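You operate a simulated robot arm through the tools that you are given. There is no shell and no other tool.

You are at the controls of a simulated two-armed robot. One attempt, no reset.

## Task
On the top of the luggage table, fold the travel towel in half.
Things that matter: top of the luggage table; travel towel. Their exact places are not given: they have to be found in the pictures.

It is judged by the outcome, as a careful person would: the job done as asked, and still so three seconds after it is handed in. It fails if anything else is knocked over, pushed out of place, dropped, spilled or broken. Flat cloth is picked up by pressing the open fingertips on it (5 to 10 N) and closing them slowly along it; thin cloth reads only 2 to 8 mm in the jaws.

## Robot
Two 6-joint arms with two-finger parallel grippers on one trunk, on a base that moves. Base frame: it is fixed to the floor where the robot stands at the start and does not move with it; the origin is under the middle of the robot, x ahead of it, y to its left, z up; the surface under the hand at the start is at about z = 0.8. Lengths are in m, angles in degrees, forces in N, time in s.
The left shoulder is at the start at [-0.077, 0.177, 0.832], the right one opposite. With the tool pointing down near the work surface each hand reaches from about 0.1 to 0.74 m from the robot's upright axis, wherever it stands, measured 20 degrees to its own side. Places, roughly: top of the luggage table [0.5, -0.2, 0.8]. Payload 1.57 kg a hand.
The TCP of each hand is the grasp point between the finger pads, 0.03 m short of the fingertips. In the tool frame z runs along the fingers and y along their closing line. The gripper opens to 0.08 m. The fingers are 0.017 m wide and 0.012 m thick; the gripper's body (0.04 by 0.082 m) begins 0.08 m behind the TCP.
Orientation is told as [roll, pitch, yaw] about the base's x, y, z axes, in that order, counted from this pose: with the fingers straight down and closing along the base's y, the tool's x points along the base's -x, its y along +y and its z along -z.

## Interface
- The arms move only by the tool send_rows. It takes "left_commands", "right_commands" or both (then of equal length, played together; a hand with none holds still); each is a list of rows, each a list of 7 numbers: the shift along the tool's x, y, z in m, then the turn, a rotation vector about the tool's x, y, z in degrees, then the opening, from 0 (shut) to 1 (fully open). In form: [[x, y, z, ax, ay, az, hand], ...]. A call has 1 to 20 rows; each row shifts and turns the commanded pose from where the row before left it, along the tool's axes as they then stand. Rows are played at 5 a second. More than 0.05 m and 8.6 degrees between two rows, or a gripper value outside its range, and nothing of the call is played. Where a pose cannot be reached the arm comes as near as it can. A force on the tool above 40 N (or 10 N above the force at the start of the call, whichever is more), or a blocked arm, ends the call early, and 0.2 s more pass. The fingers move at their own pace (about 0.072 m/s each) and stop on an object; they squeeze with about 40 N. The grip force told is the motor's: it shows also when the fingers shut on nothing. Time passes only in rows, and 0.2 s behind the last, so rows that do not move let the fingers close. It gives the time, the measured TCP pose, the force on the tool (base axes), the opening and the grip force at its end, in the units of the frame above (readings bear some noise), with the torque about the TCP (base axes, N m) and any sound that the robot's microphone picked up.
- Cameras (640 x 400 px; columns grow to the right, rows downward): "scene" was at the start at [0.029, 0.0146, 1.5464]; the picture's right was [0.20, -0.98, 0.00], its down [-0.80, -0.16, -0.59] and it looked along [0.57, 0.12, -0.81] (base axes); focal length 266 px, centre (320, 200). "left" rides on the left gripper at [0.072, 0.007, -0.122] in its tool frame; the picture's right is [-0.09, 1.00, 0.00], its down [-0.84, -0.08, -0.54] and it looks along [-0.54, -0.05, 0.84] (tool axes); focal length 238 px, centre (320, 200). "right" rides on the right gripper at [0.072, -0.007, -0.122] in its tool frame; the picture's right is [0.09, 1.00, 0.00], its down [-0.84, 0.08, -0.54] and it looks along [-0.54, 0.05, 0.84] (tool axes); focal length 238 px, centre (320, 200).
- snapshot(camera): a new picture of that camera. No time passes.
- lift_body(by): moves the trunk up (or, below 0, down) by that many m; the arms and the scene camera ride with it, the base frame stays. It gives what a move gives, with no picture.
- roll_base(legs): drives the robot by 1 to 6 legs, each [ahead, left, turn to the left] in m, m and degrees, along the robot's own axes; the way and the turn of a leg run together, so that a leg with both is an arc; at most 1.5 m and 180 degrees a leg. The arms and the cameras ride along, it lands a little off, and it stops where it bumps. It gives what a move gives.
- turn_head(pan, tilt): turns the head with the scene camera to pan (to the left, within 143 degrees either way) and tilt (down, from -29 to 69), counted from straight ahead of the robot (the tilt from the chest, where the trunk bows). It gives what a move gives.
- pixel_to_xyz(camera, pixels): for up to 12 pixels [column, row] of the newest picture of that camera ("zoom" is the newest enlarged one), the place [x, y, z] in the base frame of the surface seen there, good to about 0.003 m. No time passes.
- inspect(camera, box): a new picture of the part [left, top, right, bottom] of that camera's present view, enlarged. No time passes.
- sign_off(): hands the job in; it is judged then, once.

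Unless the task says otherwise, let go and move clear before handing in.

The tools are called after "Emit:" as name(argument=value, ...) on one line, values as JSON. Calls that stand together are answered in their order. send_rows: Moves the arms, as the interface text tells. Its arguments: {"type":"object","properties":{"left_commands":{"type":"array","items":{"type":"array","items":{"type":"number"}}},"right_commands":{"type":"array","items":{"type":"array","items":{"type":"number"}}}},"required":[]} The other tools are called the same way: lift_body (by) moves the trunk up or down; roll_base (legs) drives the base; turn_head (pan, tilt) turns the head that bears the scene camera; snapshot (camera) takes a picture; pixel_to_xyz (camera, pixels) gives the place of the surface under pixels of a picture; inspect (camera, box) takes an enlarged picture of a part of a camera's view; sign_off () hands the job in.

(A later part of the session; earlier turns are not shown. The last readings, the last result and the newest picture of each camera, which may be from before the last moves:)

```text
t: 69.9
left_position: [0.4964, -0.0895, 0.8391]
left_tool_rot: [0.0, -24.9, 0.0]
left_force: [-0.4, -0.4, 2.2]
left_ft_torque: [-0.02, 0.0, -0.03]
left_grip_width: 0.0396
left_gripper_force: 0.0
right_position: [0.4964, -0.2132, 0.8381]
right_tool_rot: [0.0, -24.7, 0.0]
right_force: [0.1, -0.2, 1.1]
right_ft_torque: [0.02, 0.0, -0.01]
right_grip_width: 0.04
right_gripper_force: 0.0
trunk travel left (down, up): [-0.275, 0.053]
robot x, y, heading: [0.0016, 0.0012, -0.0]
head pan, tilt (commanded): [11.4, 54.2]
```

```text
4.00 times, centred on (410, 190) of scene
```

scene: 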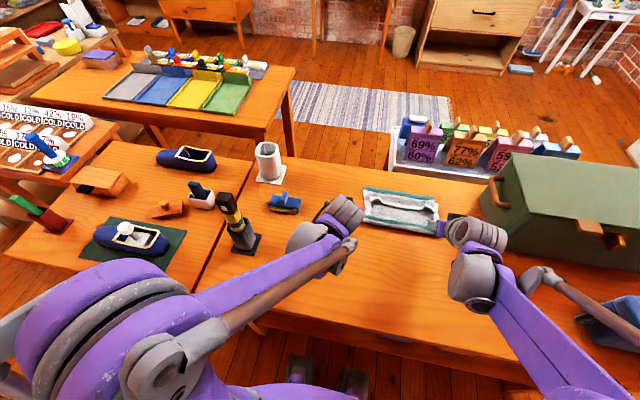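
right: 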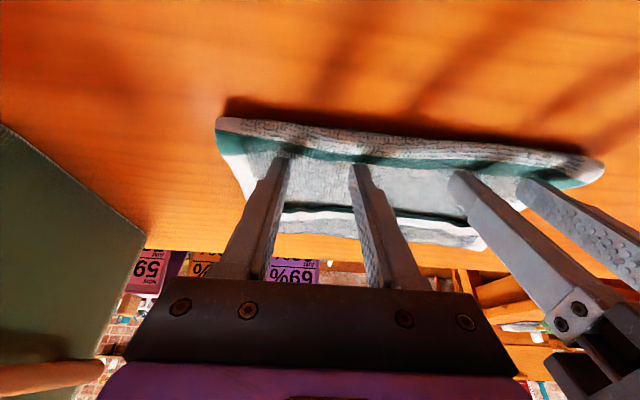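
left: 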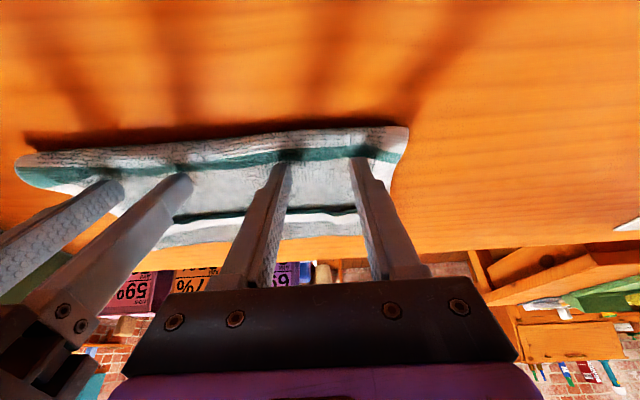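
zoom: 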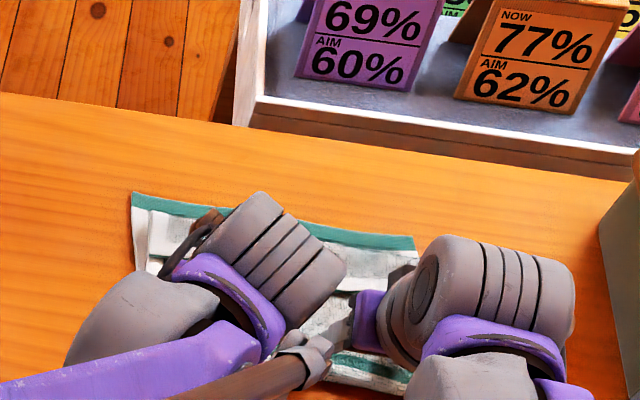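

The whole folded stack follows: in the zoom the far edge moved from row ~165 to ~195. I'll continue dragging 12 cm toward the robot.

Emit:
send_rows(left_commands=[[0.0091, 0, -0.0042, 0, 0, 0, 0.5], [0.0091, 0, -0.0042, 0, 0, 0, 0.5], [0.0091, 0, -0.0042, 0, 0, 0, 0.5], [0.0091, 0, -0.0042, 0, 0, 0, 0.5], [0.0091, 0, -0.0042, 0, 0, 0, 0.5], [0.0091, 0, -0.0042, 0, 0, 0, 0.5], [0.0091, 0, -0.0042, 0, 0, 0, 0.5], [0.0091, 0, -0.0042, 0, 0, 0, 0.5], [0.0091, 0, -0.0042, 0, 0, 0, 0.5], [0.0091, 0, -0.0042, 0, 0, 0, 0.5], [0.0091, 0, -0.0042, 0, 0, 0, 0.5], [0.0091, 0, -0.0042, 0, 0, 0, 0.5]], right_commands=[[0.0091, 0, -0.0042, 0, 0, 0, 0.5], [0.0091, 0, -0.0042, 0, 0, 0, 0.5], [0.0091, 0, -0.0042, 0, 0, 0, 0.5], [0.0091, 0, -0.0042, 0, 0, 0, 0.5], [0.0091, 0, -0.0042, 0, 0, 0, 0.5], [0.0091, 0, -0.0042, 0, 0, 0, 0.5], [0.0091, 0, -0.0042, 0, 0, 0, 0.5], [0.0091, 0, -0.0042, 0, 0, 0, 0.5], [0.0091, 0, -0.0042, 0, 0, 0, 0.5], [0.0091, 0, -0.0042, 0, 0, 0, 0.5], [0.0091, 0, -0.0042, 0, 0, 0, 0.5], [0.0091, 0, -0.0042, 0, 0, 0, 0.5]])

Emit:
snapshot(camera="left")

Emit:
snapshot(camera="scene")

```text
t: 72.5
left_position: [0.3758, -0.09, 0.8397]
left_tool_rot: [0.0, -24.8, 0.0]
left_force: [0.3, 0.9, -0.4]
left_ft_torque: [-0.03, 0.0, -0.01]
left_grip_width: 0.04
left_gripper_force: 0.0
right_position: [0.3768, -0.2148, 0.8394]
right_tool_rot: [0.1, -24.8, -0.1]
right_force: [-1.3, 0.2, 0.9]
right_ft_torque: [-0.01, -0.03, 0.04]
right_grip_width: 0.0399
right_gripper_force: 0.1
trunk travel left (down, up): [-0.275, 0.053]
robot x, y, heading: [-0.0017, -0.0008, -0.1]
head pan, tilt (commanded): [11.4, 54.2]
```

```text
taken
```

left: 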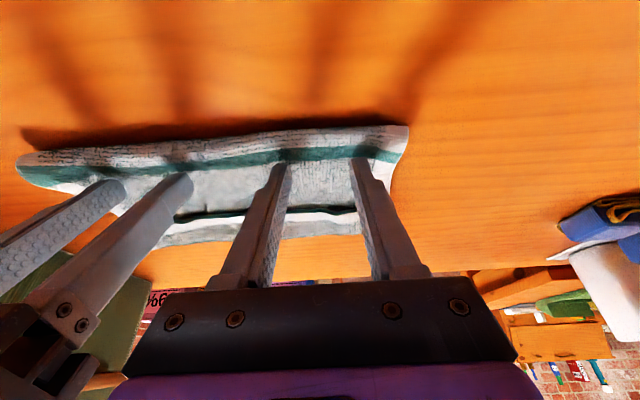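

```text
taken
```

scene: 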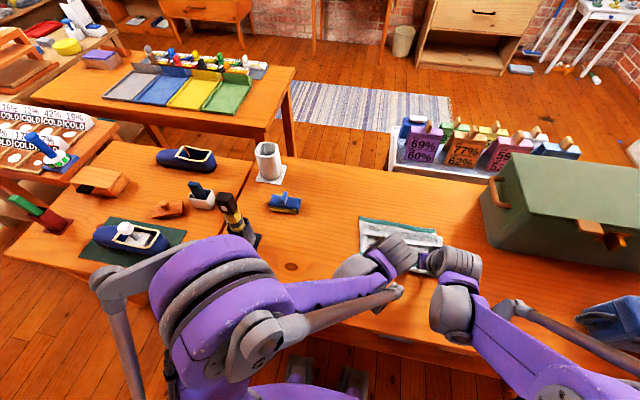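

The towel is nearer now. I'll lift the hands off and measure it, and also check the clearance of the left elbow from the black stand near (235,225).

Emit:
send_rows(left_commands=[[-0.0063, 0, -0.0136, 0, 0, 0, 0.4], [-0.0063, 0, -0.0136, 0, -6, 0, 0.4], [0.006, 0.015, -0.02, 0, -6, 0, 0.4], [0.01, 0.03, -0.015, 0, -6, 0, 0.4], [0.01, 0.03, -0.01, 0, -6, 0, 0.4], [0.01, 0.03, -0.01, 0, -6, 0, 0.4]], right_commands=[[-0.0063, 0, -0.0136, 0, 0, 0, 0.4], [-0.0063, 0, -0.0136, 0, -6, 0, 0.4], [0.006, -0.01, -0.02, 0, -6, 0, 0.4], [0.01, -0.02, -0.015, 0, -6, 0, 0.4], [0.01, -0.02, -0.01, 0, -6, 0, 0.4], [0.01, -0.02, -0.01, 0, -6, 0, 0.4]])

Emit:
snapshot(camera="scene")

Emit:
inspect(camera="scene", box=[330, 190, 480, 310])

Emit:
pixel_to_xyz(camera="scene", pixels=[[230, 200], [240, 240], [225, 215], [250, 245], [200, 260], [280, 270]])

```text
t: 73.9
left_position: [0.3158, 0.0166, 0.8877]
left_tool_rot: [0.0, -55.0, 0.0]
left_force: [-0.2, -0.4, 0.4]
left_ft_torque: [0.0, 0.0, -0.01]
left_grip_width: 0.032
left_gripper_force: 0.1
right_position: [0.3154, -0.2849, 0.8888]
right_tool_rot: [-0.1, -54.9, 0.0]
right_force: [-0.3, 0.2, 0.3]
right_ft_torque: [0.05, -0.01, 0.01]
right_grip_width: 0.0318
right_gripper_force: 0.0
trunk travel left (down, up): [-0.275, 0.053]
robot x, y, heading: [-0.0007, 0.0009, 0.2]
head pan, tilt (commanded): [11.4, 54.2]
```

```text
taken
```

scene: 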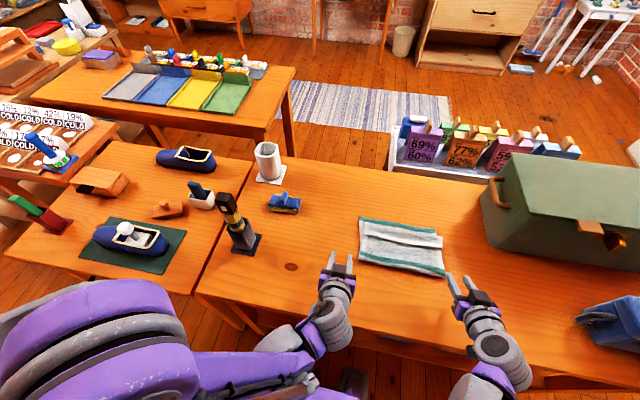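

```text
3.33 times, centred on (405, 250) of scene
```

zoom: 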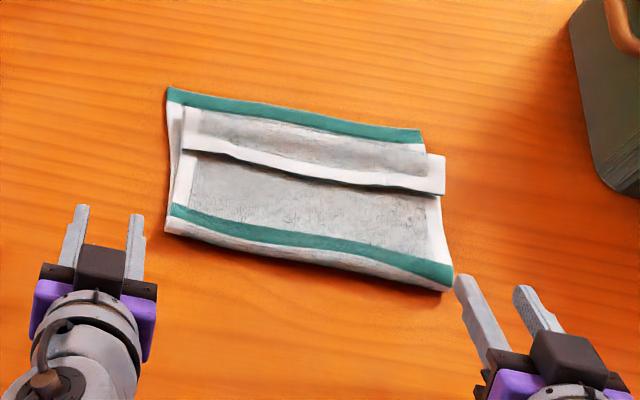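

```text
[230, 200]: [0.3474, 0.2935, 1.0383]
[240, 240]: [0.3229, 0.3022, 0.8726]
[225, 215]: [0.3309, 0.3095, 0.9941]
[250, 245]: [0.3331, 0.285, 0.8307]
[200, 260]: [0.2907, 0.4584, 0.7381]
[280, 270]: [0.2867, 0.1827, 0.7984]
```

Now there's a full clear view, and the stand at (0.33, 0.29) is well away from the left hand's path. I'll measure the towel here.

Emit:
pixel_to_xyz(camera="zoom", pixels=[[168, 90], [420, 138], [290, 113], [185, 110], [427, 150], [300, 130], [188, 152], [230, 155], [310, 180], [380, 185], [440, 190], [443, 158]])

Emit:
pixel_to_xyz(camera="zoom", pixels=[[167, 230], [300, 265], [440, 288], [175, 210], [300, 238], [450, 270], [192, 138], [310, 150], [400, 170]])

```text
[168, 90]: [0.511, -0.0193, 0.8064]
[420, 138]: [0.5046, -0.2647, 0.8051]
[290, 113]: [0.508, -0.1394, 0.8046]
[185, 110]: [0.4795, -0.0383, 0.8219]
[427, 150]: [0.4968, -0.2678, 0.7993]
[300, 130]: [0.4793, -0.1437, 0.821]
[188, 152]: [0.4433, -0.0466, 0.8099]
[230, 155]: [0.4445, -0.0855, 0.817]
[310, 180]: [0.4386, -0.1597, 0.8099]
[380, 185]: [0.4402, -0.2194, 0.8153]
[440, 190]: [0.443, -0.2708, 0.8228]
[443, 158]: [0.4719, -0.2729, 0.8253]
```

```text
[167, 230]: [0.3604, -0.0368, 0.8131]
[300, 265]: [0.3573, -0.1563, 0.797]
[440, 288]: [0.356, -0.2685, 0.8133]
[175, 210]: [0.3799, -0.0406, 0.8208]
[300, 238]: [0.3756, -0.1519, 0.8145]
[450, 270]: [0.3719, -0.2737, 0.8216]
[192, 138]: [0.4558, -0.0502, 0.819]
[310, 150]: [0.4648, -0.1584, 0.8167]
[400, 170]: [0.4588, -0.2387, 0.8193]
```

The crease is at x≈0.358, the lower far edge at ≈0.508 and the flap's hem at ≈0.441, all comfortably within reach now. I'll bring the tilted jaws to the hem at the two slight ridges (y≈-0.086 and y≈-0.219).

Emit:
send_rows(left_commands=[[-0.0033, -0.017, 0.015, 0, 0, 0, 0.4], [-0.0033, -0.017, 0.015, 0, 0, 0, 0.4], [-0.0033, -0.017, 0.015, 0, 0, 0, 0.4], [-0.0033, -0.017, 0.015, 0, 0, 0, 0.4], [-0.0033, -0.017, 0.015, 0, 0, 0, 0.4], [-0.0033, -0.017, 0.015, 0, 0, 0, 0.4], [0, 0, 0, 0, 0, 0, 0.4]], right_commands=[[-0.0031, 0.011, 0.0151, 0, 0, 0, 0.4], [-0.0031, 0.011, 0.0151, 0, 0, 0, 0.4], [-0.0031, 0.011, 0.0151, 0, 0, 0, 0.4], [-0.0031, 0.011, 0.0151, 0, 0, 0, 0.4], [-0.0031, 0.011, 0.0151, 0, 0, 0, 0.4], [-0.0031, 0.011, 0.0151, 0, 0, 0, 0.4], [0, 0, 0, 0, 0, 0, 0.4]])

Emit:
inspect(camera="left", box=[160, 60, 440, 220])

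Emit:
inspect(camera="right", box=[200, 60, 480, 220])

```text
t: 75.5
left_position: [0.4018, -0.0862, 0.8516]
left_tool_rot: [-0.1, -54.8, 0.0]
left_force: [0.3, 0.6, 0.0]
left_ft_torque: [0.02, 0.01, 0.04]
left_grip_width: 0.0317
left_gripper_force: 0.0
right_position: [0.4021, -0.2166, 0.8507]
right_tool_rot: [-0.1, -54.8, 0.1]
right_force: [-0.4, -0.1, -0.2]
right_ft_torque: [-0.01, -0.04, -0.01]
right_grip_width: 0.032
right_gripper_force: 0.1
trunk travel left (down, up): [-0.275, 0.053]
robot x, y, heading: [-0.0002, -0.005, 0.2]
head pan, tilt (commanded): [11.4, 54.2]
```

```text
2.29 times, centred on (300, 140) of left
```

zoom: 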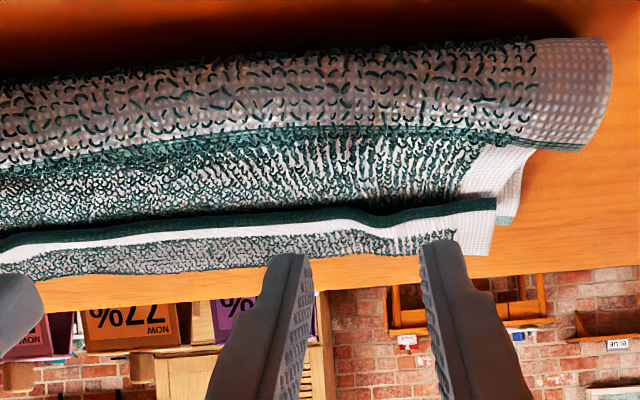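

```text
2.29 times, centred on (340, 140) of right
```

zoom: 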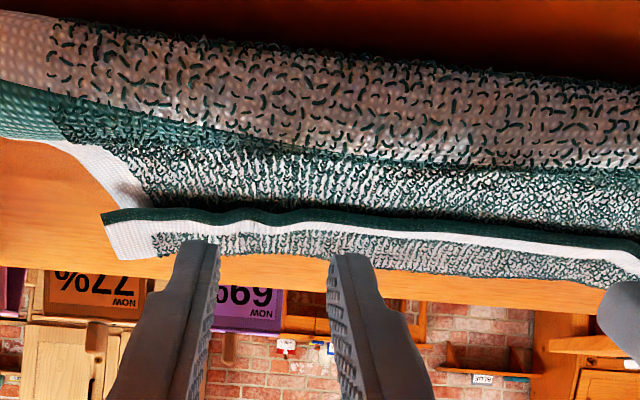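

The hem is nearly flat, so I'll take it like flat cloth. I'll move the tips 2 cm onto the flap and press lightly.

Emit:
send_rows(left_commands=[[-0.004, 0, 0.011, 0, 0, 0, 0.5], [-0.004, 0, 0.011, 0, 0, 0, 0.5], [-0.0041, 0, 0.011, 0, 0, 0, 0.5], [0.0016, 0, 0.0011, 0, 0, 0, 0.5], [0.0016, 0, 0.0011, 0, 0, 0, 0.5], [0, 0, 0, 0, 0, 0, 0.5]], right_commands=[[-0.004, 0, 0.011, 0, 0, 0, 0.5], [-0.004, 0, 0.011, 0, 0, 0, 0.5], [-0.0041, 0, 0.011, 0, 0, 0, 0.5], [0.0016, 0, 0.0011, 0, 0, 0, 0.5], [0.0016, 0, 0.0011, 0, 0, 0, 0.5], [0, 0, 0, 0, 0, 0, 0.5]])

Emit:
inspect(camera="left", box=[160, 60, 440, 220])

Emit:
inspect(camera="right", box=[200, 60, 480, 220])

```text
t: 76.9
left_position: [0.4345, -0.0858, 0.8389]
left_tool_rot: [-0.1, -54.8, 0.0]
left_force: [0.7, 0.8, 0.3]
left_ft_torque: [0.01, 0.01, -0.01]
left_grip_width: 0.0402
left_gripper_force: 0.0
right_position: [0.4342, -0.2176, 0.8384]
right_tool_rot: [0.0, -54.8, 0.0]
right_force: [-0.7, 0.4, 0.1]
right_ft_torque: [-0.01, -0.02, -0.02]
right_grip_width: 0.0399
right_gripper_force: 0.2
trunk travel left (down, up): [-0.275, 0.053]
robot x, y, heading: [0.0012, -0.0021, -0.2]
head pan, tilt (commanded): [11.4, 54.2]
```

```text
2.29 times, centred on (300, 140) of left
```

zoom: 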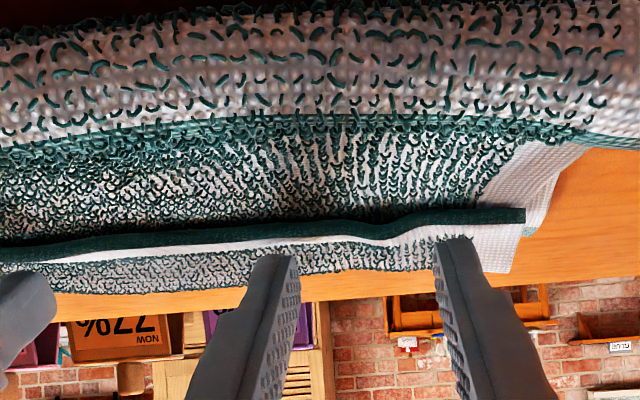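

```text
2.29 times, centred on (340, 140) of right
```

zoom: 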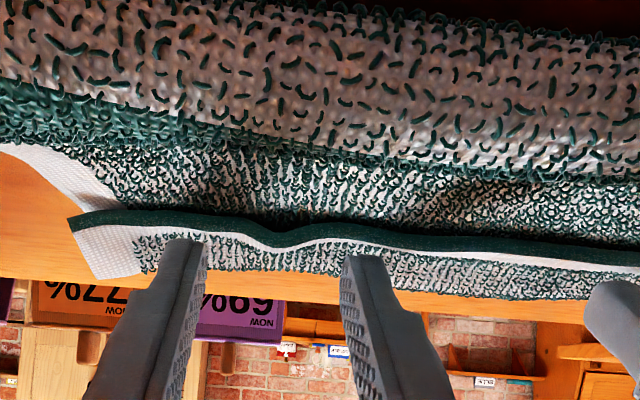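

The tips are resting on the flap with no force yet. I'll lower a millimetre at a time to a few newtons.

Emit:
send_rows(left_commands=[[0.0008, 0, 0.0006, 0, 0, 0, 0.5], [0.0008, 0, 0.0006, 0, 0, 0, 0.5], [0.0008, 0, 0.0006, 0, 0, 0, 0.5], [0, 0, 0, 0, 0, 0, 0.5]], right_commands=[[0.0008, 0, 0.0006, 0, 0, 0, 0.5], [0.0008, 0, 0.0006, 0, 0, 0, 0.5], [0.0008, 0, 0.0006, 0, 0, 0, 0.5], [0, 0, 0, 0, 0, 0, 0.5]])

```text
t: 77.9
left_position: [0.4349, -0.087, 0.8375]
left_tool_rot: [-0.1, -54.8, 0.0]
left_force: [-1.1, 0.0, -0.1]
left_ft_torque: [0.0, -0.03, 0.0]
left_grip_width: 0.04
left_gripper_force: 0.1
right_position: [0.435, -0.2162, 0.835]
right_tool_rot: [0.1, -54.8, 0.0]
right_force: [-0.4, -0.9, 1.0]
right_ft_torque: [-0.01, 0.0, -0.01]
right_grip_width: 0.0399
right_gripper_force: 0.0
trunk travel left (down, up): [-0.275, 0.053]
robot x, y, heading: [-0.0022, 0.0006, 0.0]
head pan, tilt (commanded): [11.4, 54.2]
```

Contact is light, about 1 N, and that was enough to move cloth before. I'll close slowly to raise a ridge of the flap only.

Emit:
send_rows(left_commands=[[0.0008, 0, 0.0006, 0, 0, 0, 0.46], [0, 0, 0, 0, 0, 0, 0.42], [0, 0, 0, 0, 0, 0, 0.38], [0, 0, 0, 0, 0, 0, 0.34], [0, 0, 0, 0, 0, 0, 0.3], [0, 0, 0, 0, 0, 0, 0.26], [0, 0, 0, 0, 0, 0, 0.22], [0, 0, 0, 0, 0, 0, 0.18], [0, 0, 0, 0, 0, 0, 0.14], [0, 0, 0, 0, 0, 0, 0.14]], right_commands=[[0.0008, 0, 0.0006, 0, 0, 0, 0.46], [0, 0, 0, 0, 0, 0, 0.42], [0, 0, 0, 0, 0, 0, 0.38], [0, 0, 0, 0, 0, 0, 0.34], [0, 0, 0, 0, 0, 0, 0.3], [0, 0, 0, 0, 0, 0, 0.26], [0, 0, 0, 0, 0, 0, 0.22], [0, 0, 0, 0, 0, 0, 0.18], [0, 0, 0, 0, 0, 0, 0.14], [0, 0, 0, 0, 0, 0, 0.14]])

Emit:
inspect(camera="left", box=[160, 60, 440, 220])

Emit:
inspect(camera="right", box=[200, 60, 480, 220])

```text
t: 80.1
left_position: [0.4352, -0.086, 0.8374]
left_tool_rot: [-0.1, -54.8, 0.0]
left_force: [0.6, 0.0, 0.5]
left_ft_torque: [0.01, -0.02, 0.02]
left_grip_width: 0.0114
left_gripper_force: 0.1
right_position: [0.4346, -0.2162, 0.8345]
right_tool_rot: [0.0, -54.8, 0.0]
right_force: [-0.5, 0.1, 1.3]
right_ft_torque: [0.01, -0.02, 0.01]
right_grip_width: 0.0125
right_gripper_force: 0.9
trunk travel left (down, up): [-0.275, 0.053]
robot x, y, heading: [-0.0058, 0.0001, -0.1]
head pan, tilt (commanded): [11.4, 54.2]
```

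```text
2.29 times, centred on (300, 140) of left
```

zoom: 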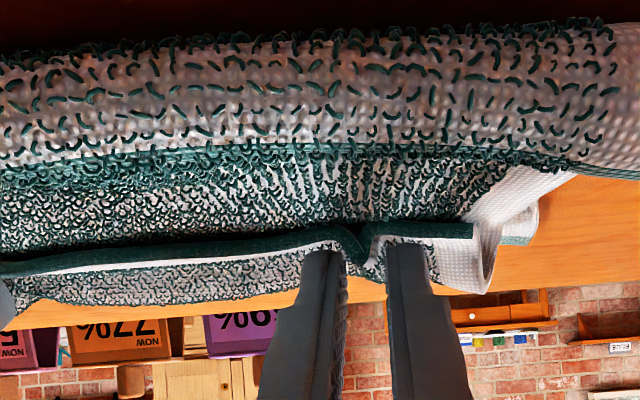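

```text
2.29 times, centred on (340, 140) of right
```

zoom: 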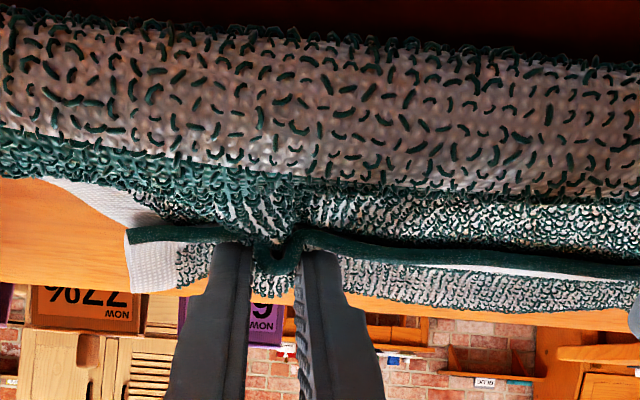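

Ridges are forming between both pairs of fingers. Closing fully.

Emit:
send_rows(left_commands=[[0, 0, 0, 0, 0, 0, 0.1], [0, 0, 0, 0, 0, 0, 0.06], [0, 0, 0, 0, 0, 0, 0.03], [0, 0, 0, 0, 0, 0, 0], [0, 0, 0, 0, 0, 0, 0], [0, 0, 0, 0, 0, 0, 0]], right_commands=[[0, 0, 0, 0, 0, 0, 0.1], [0, 0, 0, 0, 0, 0, 0.06], [0, 0, 0, 0, 0, 0, 0.03], [0, 0, 0, 0, 0, 0, 0], [0, 0, 0, 0, 0, 0, 0], [0, 0, 0, 0, 0, 0, 0]])

Emit:
inspect(camera="left", box=[160, 60, 440, 220])

Emit:
inspect(camera="right", box=[200, 60, 480, 220])

```text
t: 81.5
left_position: [0.4339, -0.0863, 0.8369]
left_tool_rot: [-0.2, -54.9, -0.1]
left_force: [0.6, -5.6, 1.1]
left_ft_torque: [-0.14, -0.03, -0.1]
left_grip_width: 0.0035
left_gripper_force: 24.3
right_position: [0.4345, -0.2173, 0.8339]
right_tool_rot: [0.0, -54.8, 0.0]
right_force: [-0.6, 5.4, 2.1]
right_ft_torque: [0.14, -0.01, 0.1]
right_grip_width: 0.0058
right_gripper_force: 25.8
trunk travel left (down, up): [-0.275, 0.053]
robot x, y, heading: [0.0008, 0.0007, 0.1]
head pan, tilt (commanded): [11.4, 54.2]
```

```text
2.29 times, centred on (300, 140) of left
```

zoom: 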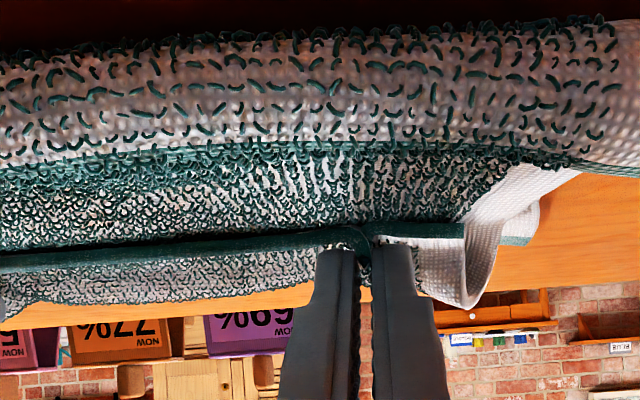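

```text
2.29 times, centred on (340, 140) of right
```

zoom: 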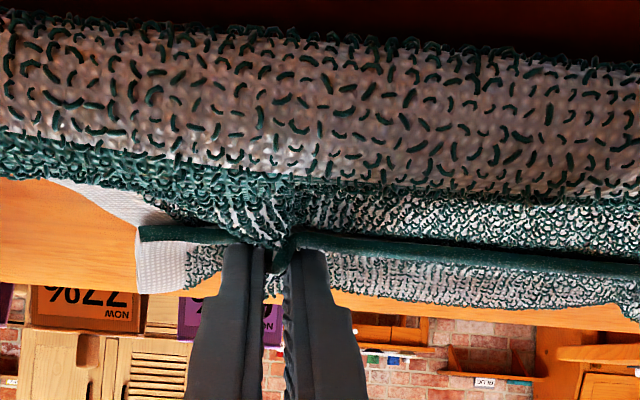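

Both jaws hold cloth, left at 3.5 mm and right at 5.8 mm. I'll lift slowly while rotating upright and check that only the flap comes up.

Emit:
send_rows(left_commands=[[-0.0065, 0, -0.009, 0, 3.5, 0, 0], [-0.0065, 0, -0.009, 0, 3.5, 0, 0], [-0.0118, 0, -0.0241, 0, 8, 0, 0], [0, 0, 0, 0, 0, 0, 0]], right_commands=[[-0.0065, 0, -0.009, 0, 3.5, 0, 0], [-0.0065, 0, -0.009, 0, 3.5, 0, 0], [-0.0118, 0, -0.0241, 0, 8, 0, 0], [0, 0, 0, 0, 0, 0, 0]])

Emit:
snapshot(camera="left")

Emit:
snapshot(camera="right")

Emit:
inspect(camera="scene", box=[330, 190, 480, 310])

```text
t: 82.5
left_position: [0.4187, -0.0895, 0.8814]
left_tool_rot: [0.0, -39.7, 0.0]
left_force: [0.3, -2.6, -0.7]
left_ft_torque: [-0.06, 0.0, -0.03]
left_grip_width: 0.0032
left_gripper_force: 24.5
right_position: [0.4189, -0.2174, 0.8808]
right_tool_rot: [-0.1, -39.7, 0.0]
right_force: [0.0, 3.9, 0.3]
right_ft_torque: [0.14, 0.01, 0.05]
right_grip_width: 0.0056
right_gripper_force: 25.5
trunk travel left (down, up): [-0.275, 0.053]
robot x, y, heading: [-0.0004, 0.0024, 0.2]
head pan, tilt (commanded): [11.4, 54.2]
```

```text
taken
```

left: 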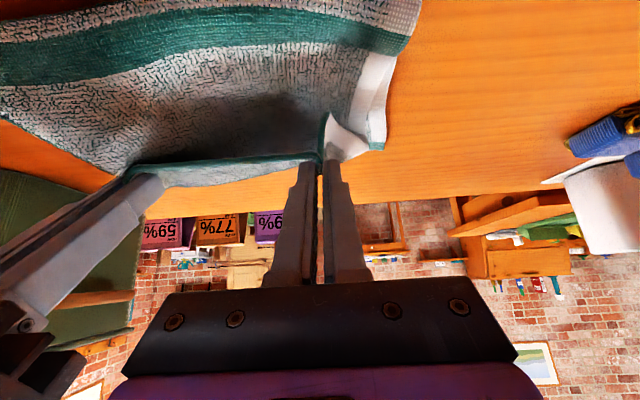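

```text
taken
```

right: 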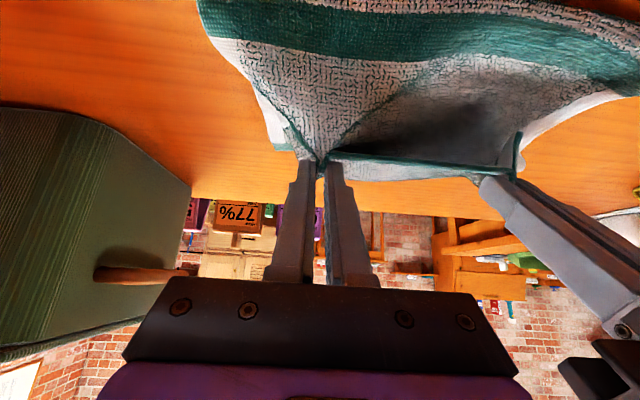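

```text
3.33 times, centred on (405, 250) of scene
```

zoom: 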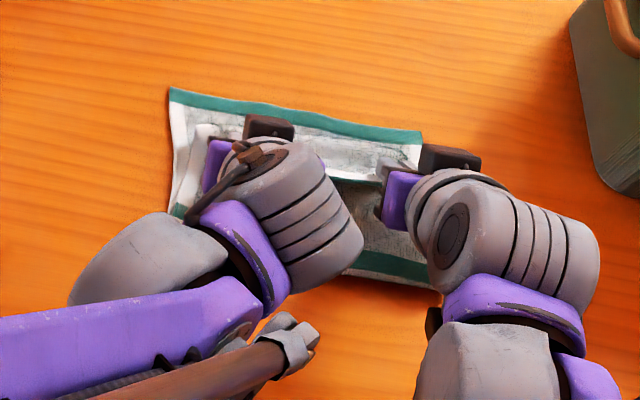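

The left jaw holds only the flap, but in the right picture the layer below converges into the jaw at (320,160), so it caught that too. I'll look closer.

Emit:
inspect(camera="right", box=[200, 60, 560, 260])

Emit:
inspect(camera="left", box=[60, 60, 420, 260])

```text
1.78 times, centred on (380, 160) of right
```

zoom: 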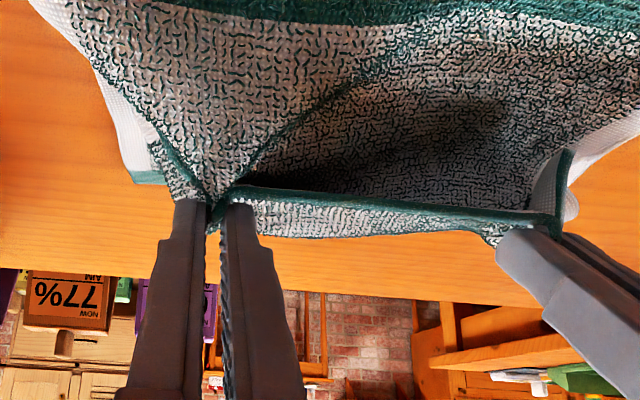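

```text
1.78 times, centred on (240, 160) of left
```

zoom: 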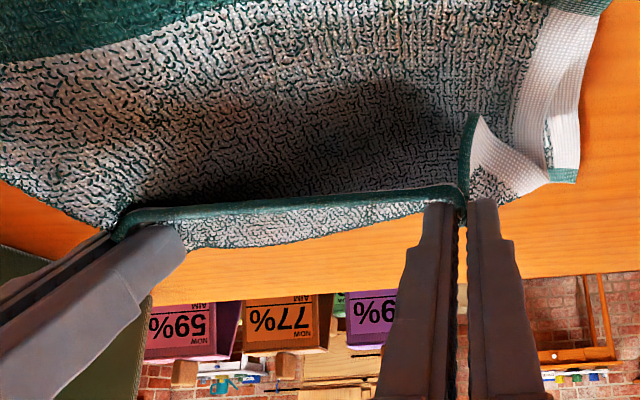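

Confirmed: the right jaw caught the layer under the flap as well, because it pressed 3 mm deeper than the left. I'll lower both hands back, open only the right, and take it again more lightly.

Emit:
send_rows(left_commands=[[0, 0, 0, 0, -8, 0, 0], [0.0118, 0, 0.0241, 0, -3.5, 0, 0], [0.0065, 0, 0.009, 0, -3.5, 0, 0], [0.003, 0, 0.0045, 0, 0, 0, 0], [0, 0, 0, 0, 0, 0, 0], [0, 0, 0, 0, 0, 0, 0], [0, 0, 0, 0, 0, 0, 0], [0, 0, 0, 0, 0, 0, 0], [0, 0, 0, 0, 0, 0, 0], [0, 0, 0, 0, 0, 0, 0]], right_commands=[[0, 0, 0, 0, -8, 0, 0], [0.0118, 0, 0.0241, 0, -3.5, 0, 0], [0.0065, 0, 0.009, 0, -3.5, 0, 0], [0.003, 0, 0.0045, 0, 0, 0, 0], [0, 0, 0, 0, 0, 0, 0.2], [0, 0, 0, 0, 0, 0, 0.4], [0, 0, 0, 0, 0, 0, 0.5], [-0.0082, 0, -0.0057, 0, 0, 0, 0.5], [-0.0082, 0, -0.0057, 0, 0, 0, 0.5], [0, 0, 0, 0, 0, 0, 0.5]])

Emit:
inspect(camera="right", box=[200, 40, 560, 240])

Emit:
inspect(camera="left", box=[60, 40, 420, 240])

Emit:
inspect(camera="scene", box=[330, 190, 480, 310])

```text
t: 84.7
left_position: [0.4337, -0.0864, 0.8412]
left_tool_rot: [0.0, -54.8, -0.1]
left_force: [0.7, 0.7, 0.7]
left_ft_torque: [0.01, 0.01, 0.02]
left_grip_width: 0.0034
left_gripper_force: 24.4
right_position: [0.4337, -0.2183, 0.8605]
right_tool_rot: [0.1, -54.7, 0.0]
right_force: [0.2, 0.8, -0.1]
right_ft_torque: [-0.01, 0.04, -0.02]
right_grip_width: 0.04
right_gripper_force: 0.0
trunk travel left (down, up): [-0.275, 0.053]
robot x, y, heading: [0.0013, -0.0005, 0.0]
head pan, tilt (commanded): [11.4, 54.2]
```

```text
1.78 times, centred on (380, 140) of right
```

zoom: 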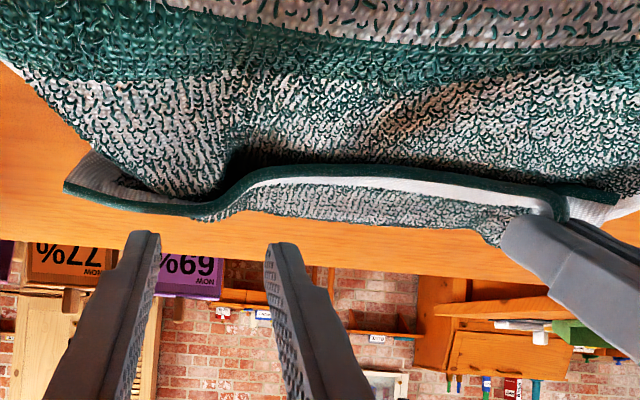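

```text
1.78 times, centred on (240, 140) of left
```

zoom: 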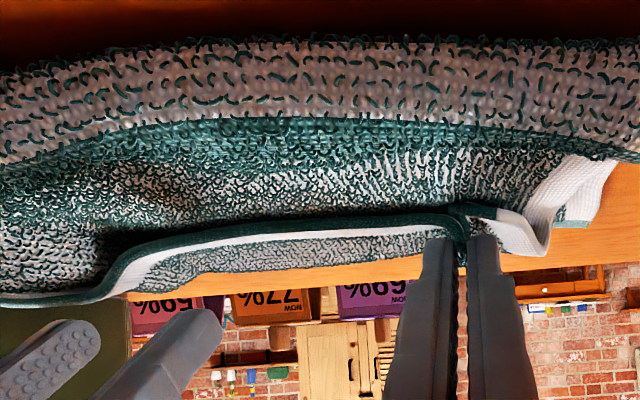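

```text
3.33 times, centred on (405, 250) of scene
```

zoom: 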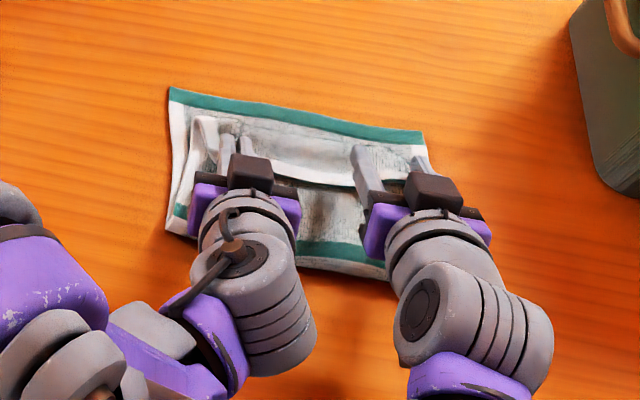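

The right jaw is free. In its picture the hem runs from the corner (65,185) via a raised bit near (190,210) to the left jaw, so I'll get those heights.

Emit:
pixel_to_xyz(camera="right", pixels=[[237, 146], [250, 150], [280, 158], [308, 158], [325, 150], [345, 140], [380, 138], [425, 137], [320, 140], [300, 145], [360, 148]])

Emit:
inspect(camera="right", box=[210, 90, 390, 190])

```text
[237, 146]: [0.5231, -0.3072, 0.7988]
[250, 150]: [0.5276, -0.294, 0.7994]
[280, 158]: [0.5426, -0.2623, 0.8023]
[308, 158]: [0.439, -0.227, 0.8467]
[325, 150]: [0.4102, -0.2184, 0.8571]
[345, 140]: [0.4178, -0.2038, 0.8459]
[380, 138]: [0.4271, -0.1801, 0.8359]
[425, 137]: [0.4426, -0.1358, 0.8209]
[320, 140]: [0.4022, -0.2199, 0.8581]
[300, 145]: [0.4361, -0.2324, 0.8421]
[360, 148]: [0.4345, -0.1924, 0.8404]
```

```text
3.56 times, centred on (300, 140) of right
```

zoom: 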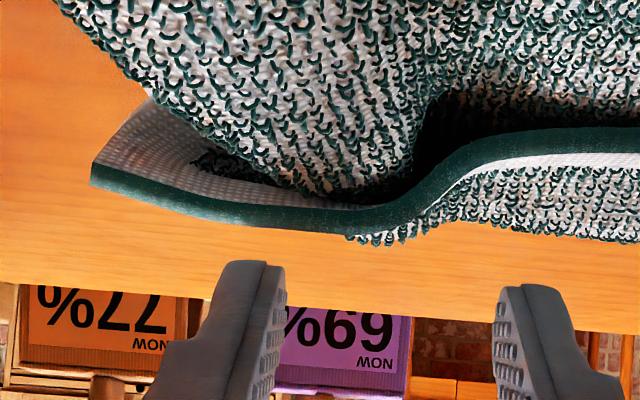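

A tent of both layers remains near y≈-0.22 (z≈0.85). I'll keep the left grip and lift and rotate that side alone, which should pull the wrinkle out, while the right hand backs off.

Emit:
send_rows(left_commands=[[0, 0, 0, 0, 0, 0, 0], [0, 0, 0, 0, 0, 0, 0], [-0.013, 0, -0.0179, 0, 7, 0, 0], [-0.0118, 0, -0.0241, 0, 8, 0, 0], [-0.0083, 0, -0.0248, 0, 8, 0, 0], [-0.0044, 0, -0.0244, 0, 8, 0, 0], [0.0008, 0, -0.0205, 0, 8, 0, 0], [0.003, 0, -0.0143, 0, 8, 0, 0], [0.0022, 0, -0.0047, 0, 8, 0, 0], [0, 0, 0, 0, 0, 0, 0]], right_commands=[[-0.0008, 0, -0.025, 0, 0, 0, 0.5], [-0.0008, 0, -0.025, 0, 0, 0, 0.5], [0, -0.01, -0.01, 0, 0, 0, 0.5], [0, -0.01, 0, 0, 0, 0, 0.5], [0, -0.01, 0, 0, 0, 0, 0.5], [0, -0.01, 0, 0, 0, 0, 0.5], [0, 0, 0, 0, 0, 0, 0.5], [0, 0, 0, 0, 0, 0, 0.5], [0, 0, 0, 0, 0, 0, 0.5], [0, 0, 0, 0, 0, 0, 0.5]])

Emit:
snapshot(camera="scene")

Emit:
snapshot(camera="right")

Emit:
snapshot(camera="left")

Emit:
inspect(camera="scene", box=[330, 190, 480, 310])

```text
t: 86.9
left_position: [0.3769, -0.0866, 0.9706]
left_tool_rot: [-0.1, 0.3, 0.0]
left_force: [0.0, 0.4, -0.2]
left_ft_torque: [0.02, 0.01, -0.04]
left_grip_width: 0.0031
left_gripper_force: 24.6
right_position: [0.3846, -0.2565, 0.8964]
right_tool_rot: [-0.2, -54.8, 0.1]
right_force: [-0.6, 0.0, -0.2]
right_ft_torque: [-0.01, -0.03, 0.0]
right_grip_width: 0.0402
right_gripper_force: 0.1
trunk travel left (down, up): [-0.275, 0.053]
robot x, y, heading: [-0.0008, -0.0022, 0.0]
head pan, tilt (commanded): [11.4, 54.2]
```

```text
taken
```

scene: 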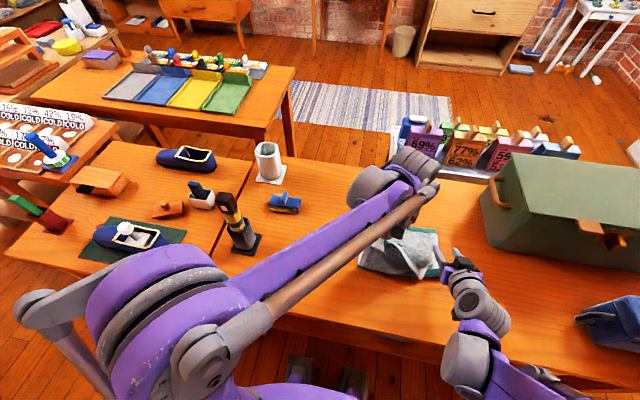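

```text
taken
```

right: 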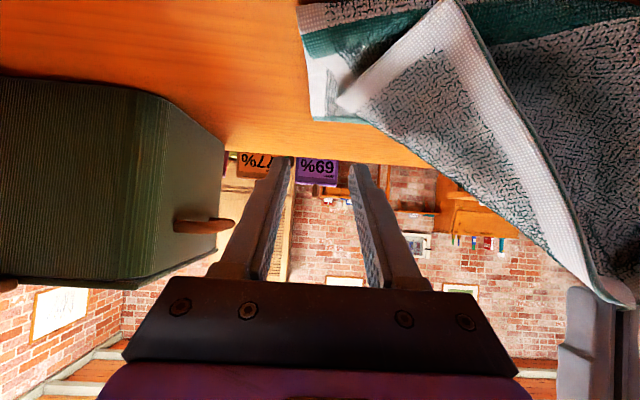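

```text
taken
```

left: 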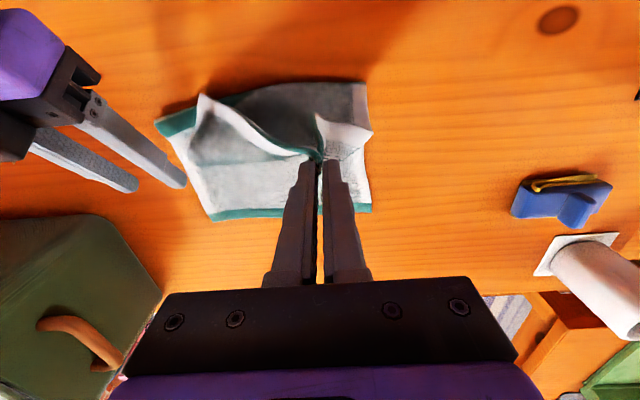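

```text
3.33 times, centred on (405, 250) of scene
```

zoom: 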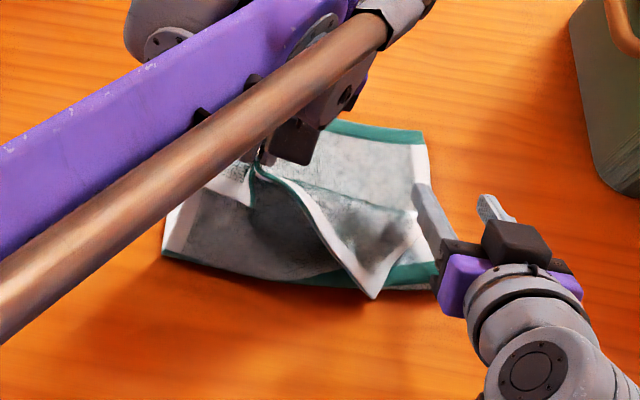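

The wrinkle has pulled out: the hem now runs from the left jaw down to the free right corner near zoom pixel (372,292). I'll locate that corner so the right hand can take it.

Emit:
pixel_to_xyz(camera="zoom", pixels=[[372, 292], [360, 275], [345, 250], [320, 222], [290, 195], [270, 180], [385, 265], [400, 235], [412, 215], [380, 240], [420, 270], [330, 280]])

Emit:
inspect(camera="right", box=[280, 0, 640, 200])

Emit:
pixel_to_xyz(camera="right", pixels=[[440, 10], [455, 25], [480, 70], [510, 130], [550, 210], [600, 290], [345, 100], [400, 60], [420, 130], [470, 120], [530, 180]])

```text
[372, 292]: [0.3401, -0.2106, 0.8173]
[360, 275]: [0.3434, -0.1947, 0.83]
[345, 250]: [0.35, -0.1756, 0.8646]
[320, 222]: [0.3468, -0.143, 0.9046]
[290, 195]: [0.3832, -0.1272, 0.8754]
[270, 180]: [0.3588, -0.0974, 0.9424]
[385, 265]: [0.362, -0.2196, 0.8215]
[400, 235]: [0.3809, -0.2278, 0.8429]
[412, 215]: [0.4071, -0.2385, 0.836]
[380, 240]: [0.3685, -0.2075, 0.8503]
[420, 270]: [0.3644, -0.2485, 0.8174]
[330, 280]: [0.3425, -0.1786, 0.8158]
```

```text
1.78 times, centred on (460, 100) of right
```

zoom: 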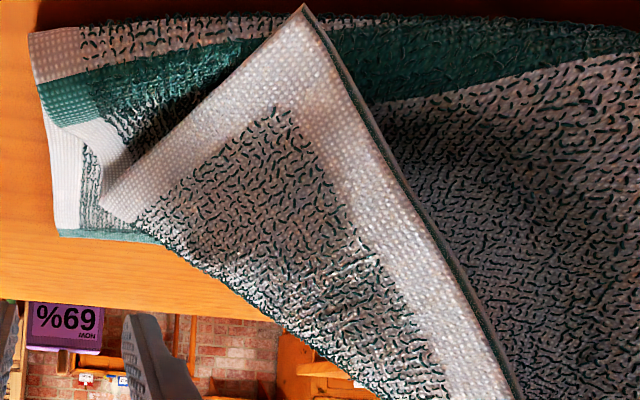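

```text
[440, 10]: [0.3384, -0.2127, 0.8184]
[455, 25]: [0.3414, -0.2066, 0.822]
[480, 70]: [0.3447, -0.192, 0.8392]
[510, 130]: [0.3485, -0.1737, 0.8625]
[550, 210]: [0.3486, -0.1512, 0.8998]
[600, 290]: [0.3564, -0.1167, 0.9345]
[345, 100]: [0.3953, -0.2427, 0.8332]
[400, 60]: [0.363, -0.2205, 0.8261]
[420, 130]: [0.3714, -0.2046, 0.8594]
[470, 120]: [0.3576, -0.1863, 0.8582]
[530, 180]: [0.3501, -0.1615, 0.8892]
```

I can see the right corner clearly: it hangs at about (0.34, -0.21, 0.82), just over the crease. I'll shift the left hand toward the robot and down a little so more of that corner lies as a single layer on bare table.

Emit:
send_rows(left_commands=[[0.012, 0, 0.006, 0, 0, 0, 0], [0.012, 0, 0.008, 0, 0, 0, 0], [0.012, 0, 0.01, 0, 0, 0, 0], [0.01, 0, 0.012, 0, 0, 0, 0], [0, 0, 0, 0, 0, 0, 0]], right_commands=[[0.01, -0.005, -0.01, 0, 0, 0, 0.5], [0.01, -0.005, -0.01, 0, 0, 0, 0.5], [0.01, 0, -0.01, 0, 0, 0, 0.5], [0.01, 0, -0.01, 0, 0, 0, 0.5], [0, 0, 0, 0, 0, 0, 0.5]])

Emit:
snapshot(camera="right")

Emit:
inspect(camera="scene", box=[330, 190, 480, 310])

```text
t: 88.1
left_position: [0.3327, -0.0879, 0.934]
left_tool_rot: [0.0, 0.2, 0.0]
left_force: [-1.1, 0.6, 0.6]
left_ft_torque: [-0.02, 0.02, -0.02]
left_grip_width: 0.0033
left_gripper_force: 23.7
right_position: [0.3292, -0.2684, 0.8845]
right_tool_rot: [-0.1, -54.9, 0.1]
right_force: [-0.4, -0.2, -0.2]
right_ft_torque: [0.03, 0.02, 0.03]
right_grip_width: 0.0402
right_gripper_force: 0.1
trunk travel left (down, up): [-0.275, 0.053]
robot x, y, heading: [0.0017, -0.0028, -0.1]
head pan, tilt (commanded): [11.4, 54.2]
```

```text
taken
```

right: 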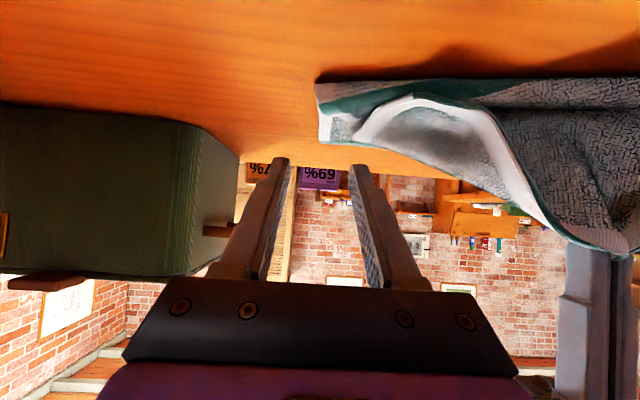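

```text
3.33 times, centred on (405, 250) of scene
```

zoom: 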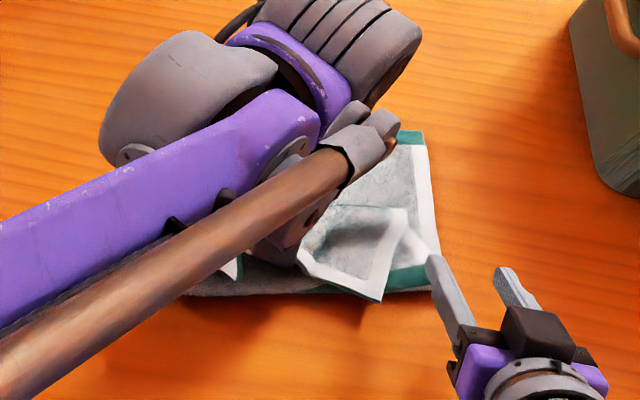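

The corner now lies more open, between zoom (300,270), (380,300) and (405,210). I'll measure it.

Emit:
pixel_to_xyz(camera="zoom", pixels=[[380, 300], [360, 295], [340, 285], [320, 278], [300, 270], [390, 260], [403, 215], [350, 250], [370, 270], [340, 215], [420, 280], [440, 270]])

Emit:
pixel_to_xyz(camera="right", pixels=[[358, 137], [410, 97], [400, 120], [470, 110], [430, 140], [500, 150], [530, 190], [460, 145], [330, 90]])

Emit:
inspect(camera="right", box=[300, 50, 580, 210])

```text
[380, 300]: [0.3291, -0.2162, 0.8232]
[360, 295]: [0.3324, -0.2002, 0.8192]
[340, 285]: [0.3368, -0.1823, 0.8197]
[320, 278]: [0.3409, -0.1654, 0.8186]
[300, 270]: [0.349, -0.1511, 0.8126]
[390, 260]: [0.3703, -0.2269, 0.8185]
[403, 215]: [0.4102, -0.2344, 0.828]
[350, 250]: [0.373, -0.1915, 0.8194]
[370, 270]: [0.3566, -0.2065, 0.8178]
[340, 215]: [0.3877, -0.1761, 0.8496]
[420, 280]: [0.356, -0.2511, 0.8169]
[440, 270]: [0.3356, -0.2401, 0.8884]
```

```text
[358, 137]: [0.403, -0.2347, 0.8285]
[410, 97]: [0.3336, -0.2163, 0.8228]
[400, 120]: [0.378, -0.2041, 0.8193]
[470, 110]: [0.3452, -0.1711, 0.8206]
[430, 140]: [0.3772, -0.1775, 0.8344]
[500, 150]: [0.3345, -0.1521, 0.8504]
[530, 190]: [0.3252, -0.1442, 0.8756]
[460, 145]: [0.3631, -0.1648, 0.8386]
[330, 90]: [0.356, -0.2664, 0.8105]
```

```text
2.29 times, centred on (440, 130) of right
```

zoom: 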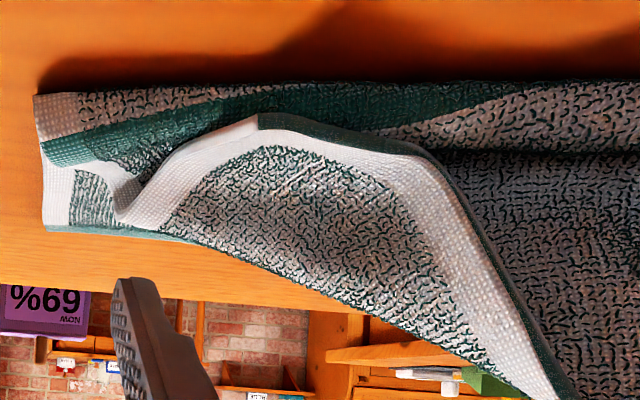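

The right corner overhangs the crease by about 3 cm, x 0.329–0.356, as a single layer with bare table under it. I'll bring the right jaw over it at y≈-0.192 for a normal flat-cloth pinch.

Emit:
send_rows(right_commands=[[0.008, 0.019, 0.0036, 0, 0, 0, 0.5], [0.008, 0.019, 0.0036, 0, 0, 0, 0.5], [0.008, 0.019, 0.0036, 0, 0, 0, 0.5], [0.008, 0.019, 0.0036, 0, 0, 0, 0.5], [0, 0, 0, 0, 0, 0, 0.5]])

Emit:
snapshot(camera="right")

Emit:
inspect(camera="scene", box=[330, 190, 480, 310])

```text
t: 89.3
left_position: [0.3332, -0.0871, 0.934]
left_tool_rot: [0.0, 0.1, 0.0]
left_force: [0.5, -0.2, 0.4]
left_ft_torque: [-0.01, 0.01, -0.02]
left_grip_width: 0.003
left_gripper_force: 23.9
right_position: [0.3274, -0.1923, 0.8708]
right_tool_rot: [-0.2, -54.6, 0.0]
right_force: [0.7, -0.6, -1.2]
right_ft_torque: [-0.03, -0.04, -0.01]
right_grip_width: 0.0401
right_gripper_force: 0.1
right hand out of reach, approached as far as the arm can: row 3, 4
trunk travel left (down, up): [-0.275, 0.053]
robot x, y, heading: [0.003, 0.0025, 0.2]
head pan, tilt (commanded): [11.4, 54.2]
```

```text
taken
```

right: 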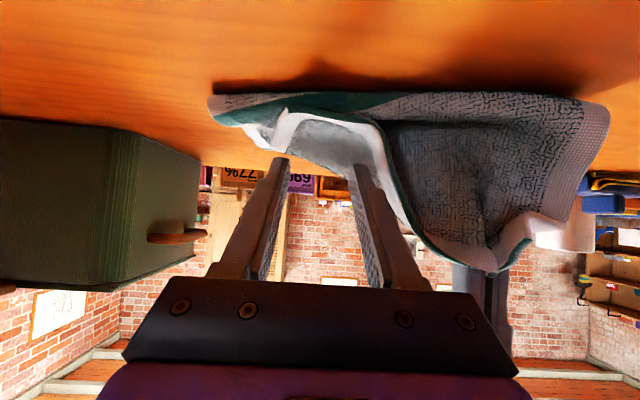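

```text
3.33 times, centred on (405, 250) of scene
```

zoom: 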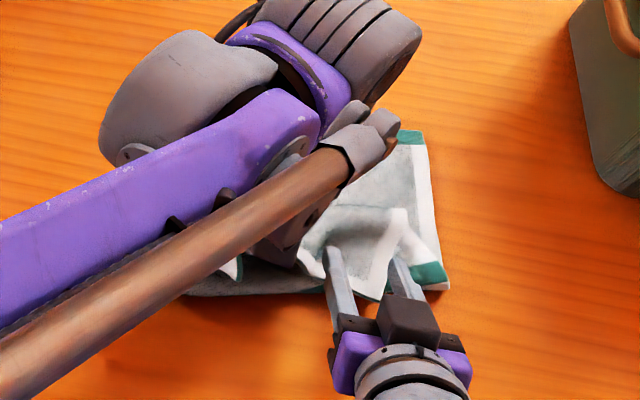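

The right arm can't hold that much tilt so close in. I'll reduce its tilt to about 25° at this spot before lowering.

Emit:
send_rows(right_commands=[[-0.002, 0, 0.001, 0, 7.5, 0, 0.5], [-0.002, 0, 0.001, 0, 7.5, 0, 0.5], [-0.002, 0, 0.001, 0, 7.5, 0, 0.5], [-0.002, 0, 0.001, 0, 7.3, 0, 0.5], [0, 0, 0, 0, 0, 0, 0.5]])

Emit:
snapshot(camera="right")

Emit:
inspect(camera="scene", box=[330, 190, 480, 310])

```text
t: 90.5
left_position: [0.3321, -0.0879, 0.9353]
left_tool_rot: [0.0, 0.2, 0.0]
left_force: [-0.7, 0.8, -0.1]
left_ft_torque: [-0.03, 0.0, -0.04]
left_grip_width: 0.0032
left_gripper_force: 24.4
right_position: [0.3352, -0.1913, 0.8731]
right_tool_rot: [0.0, -24.9, 0.0]
right_force: [-0.2, -0.6, -0.2]
right_ft_torque: [-0.01, 0.02, 0.01]
right_grip_width: 0.0401
right_gripper_force: 0.1
trunk travel left (down, up): [-0.275, 0.053]
robot x, y, heading: [0.0038, 0.0007, 0.1]
head pan, tilt (commanded): [11.4, 54.2]
```

```text
taken
```

right: 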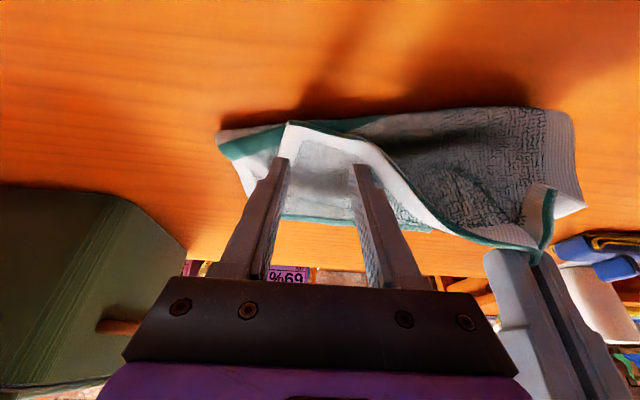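

```text
3.33 times, centred on (405, 250) of scene
```

zoom: 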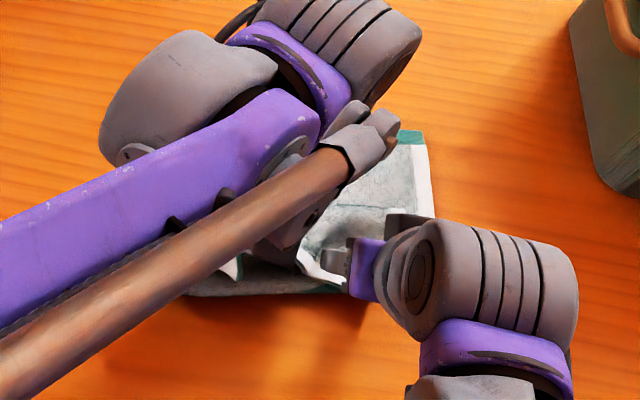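

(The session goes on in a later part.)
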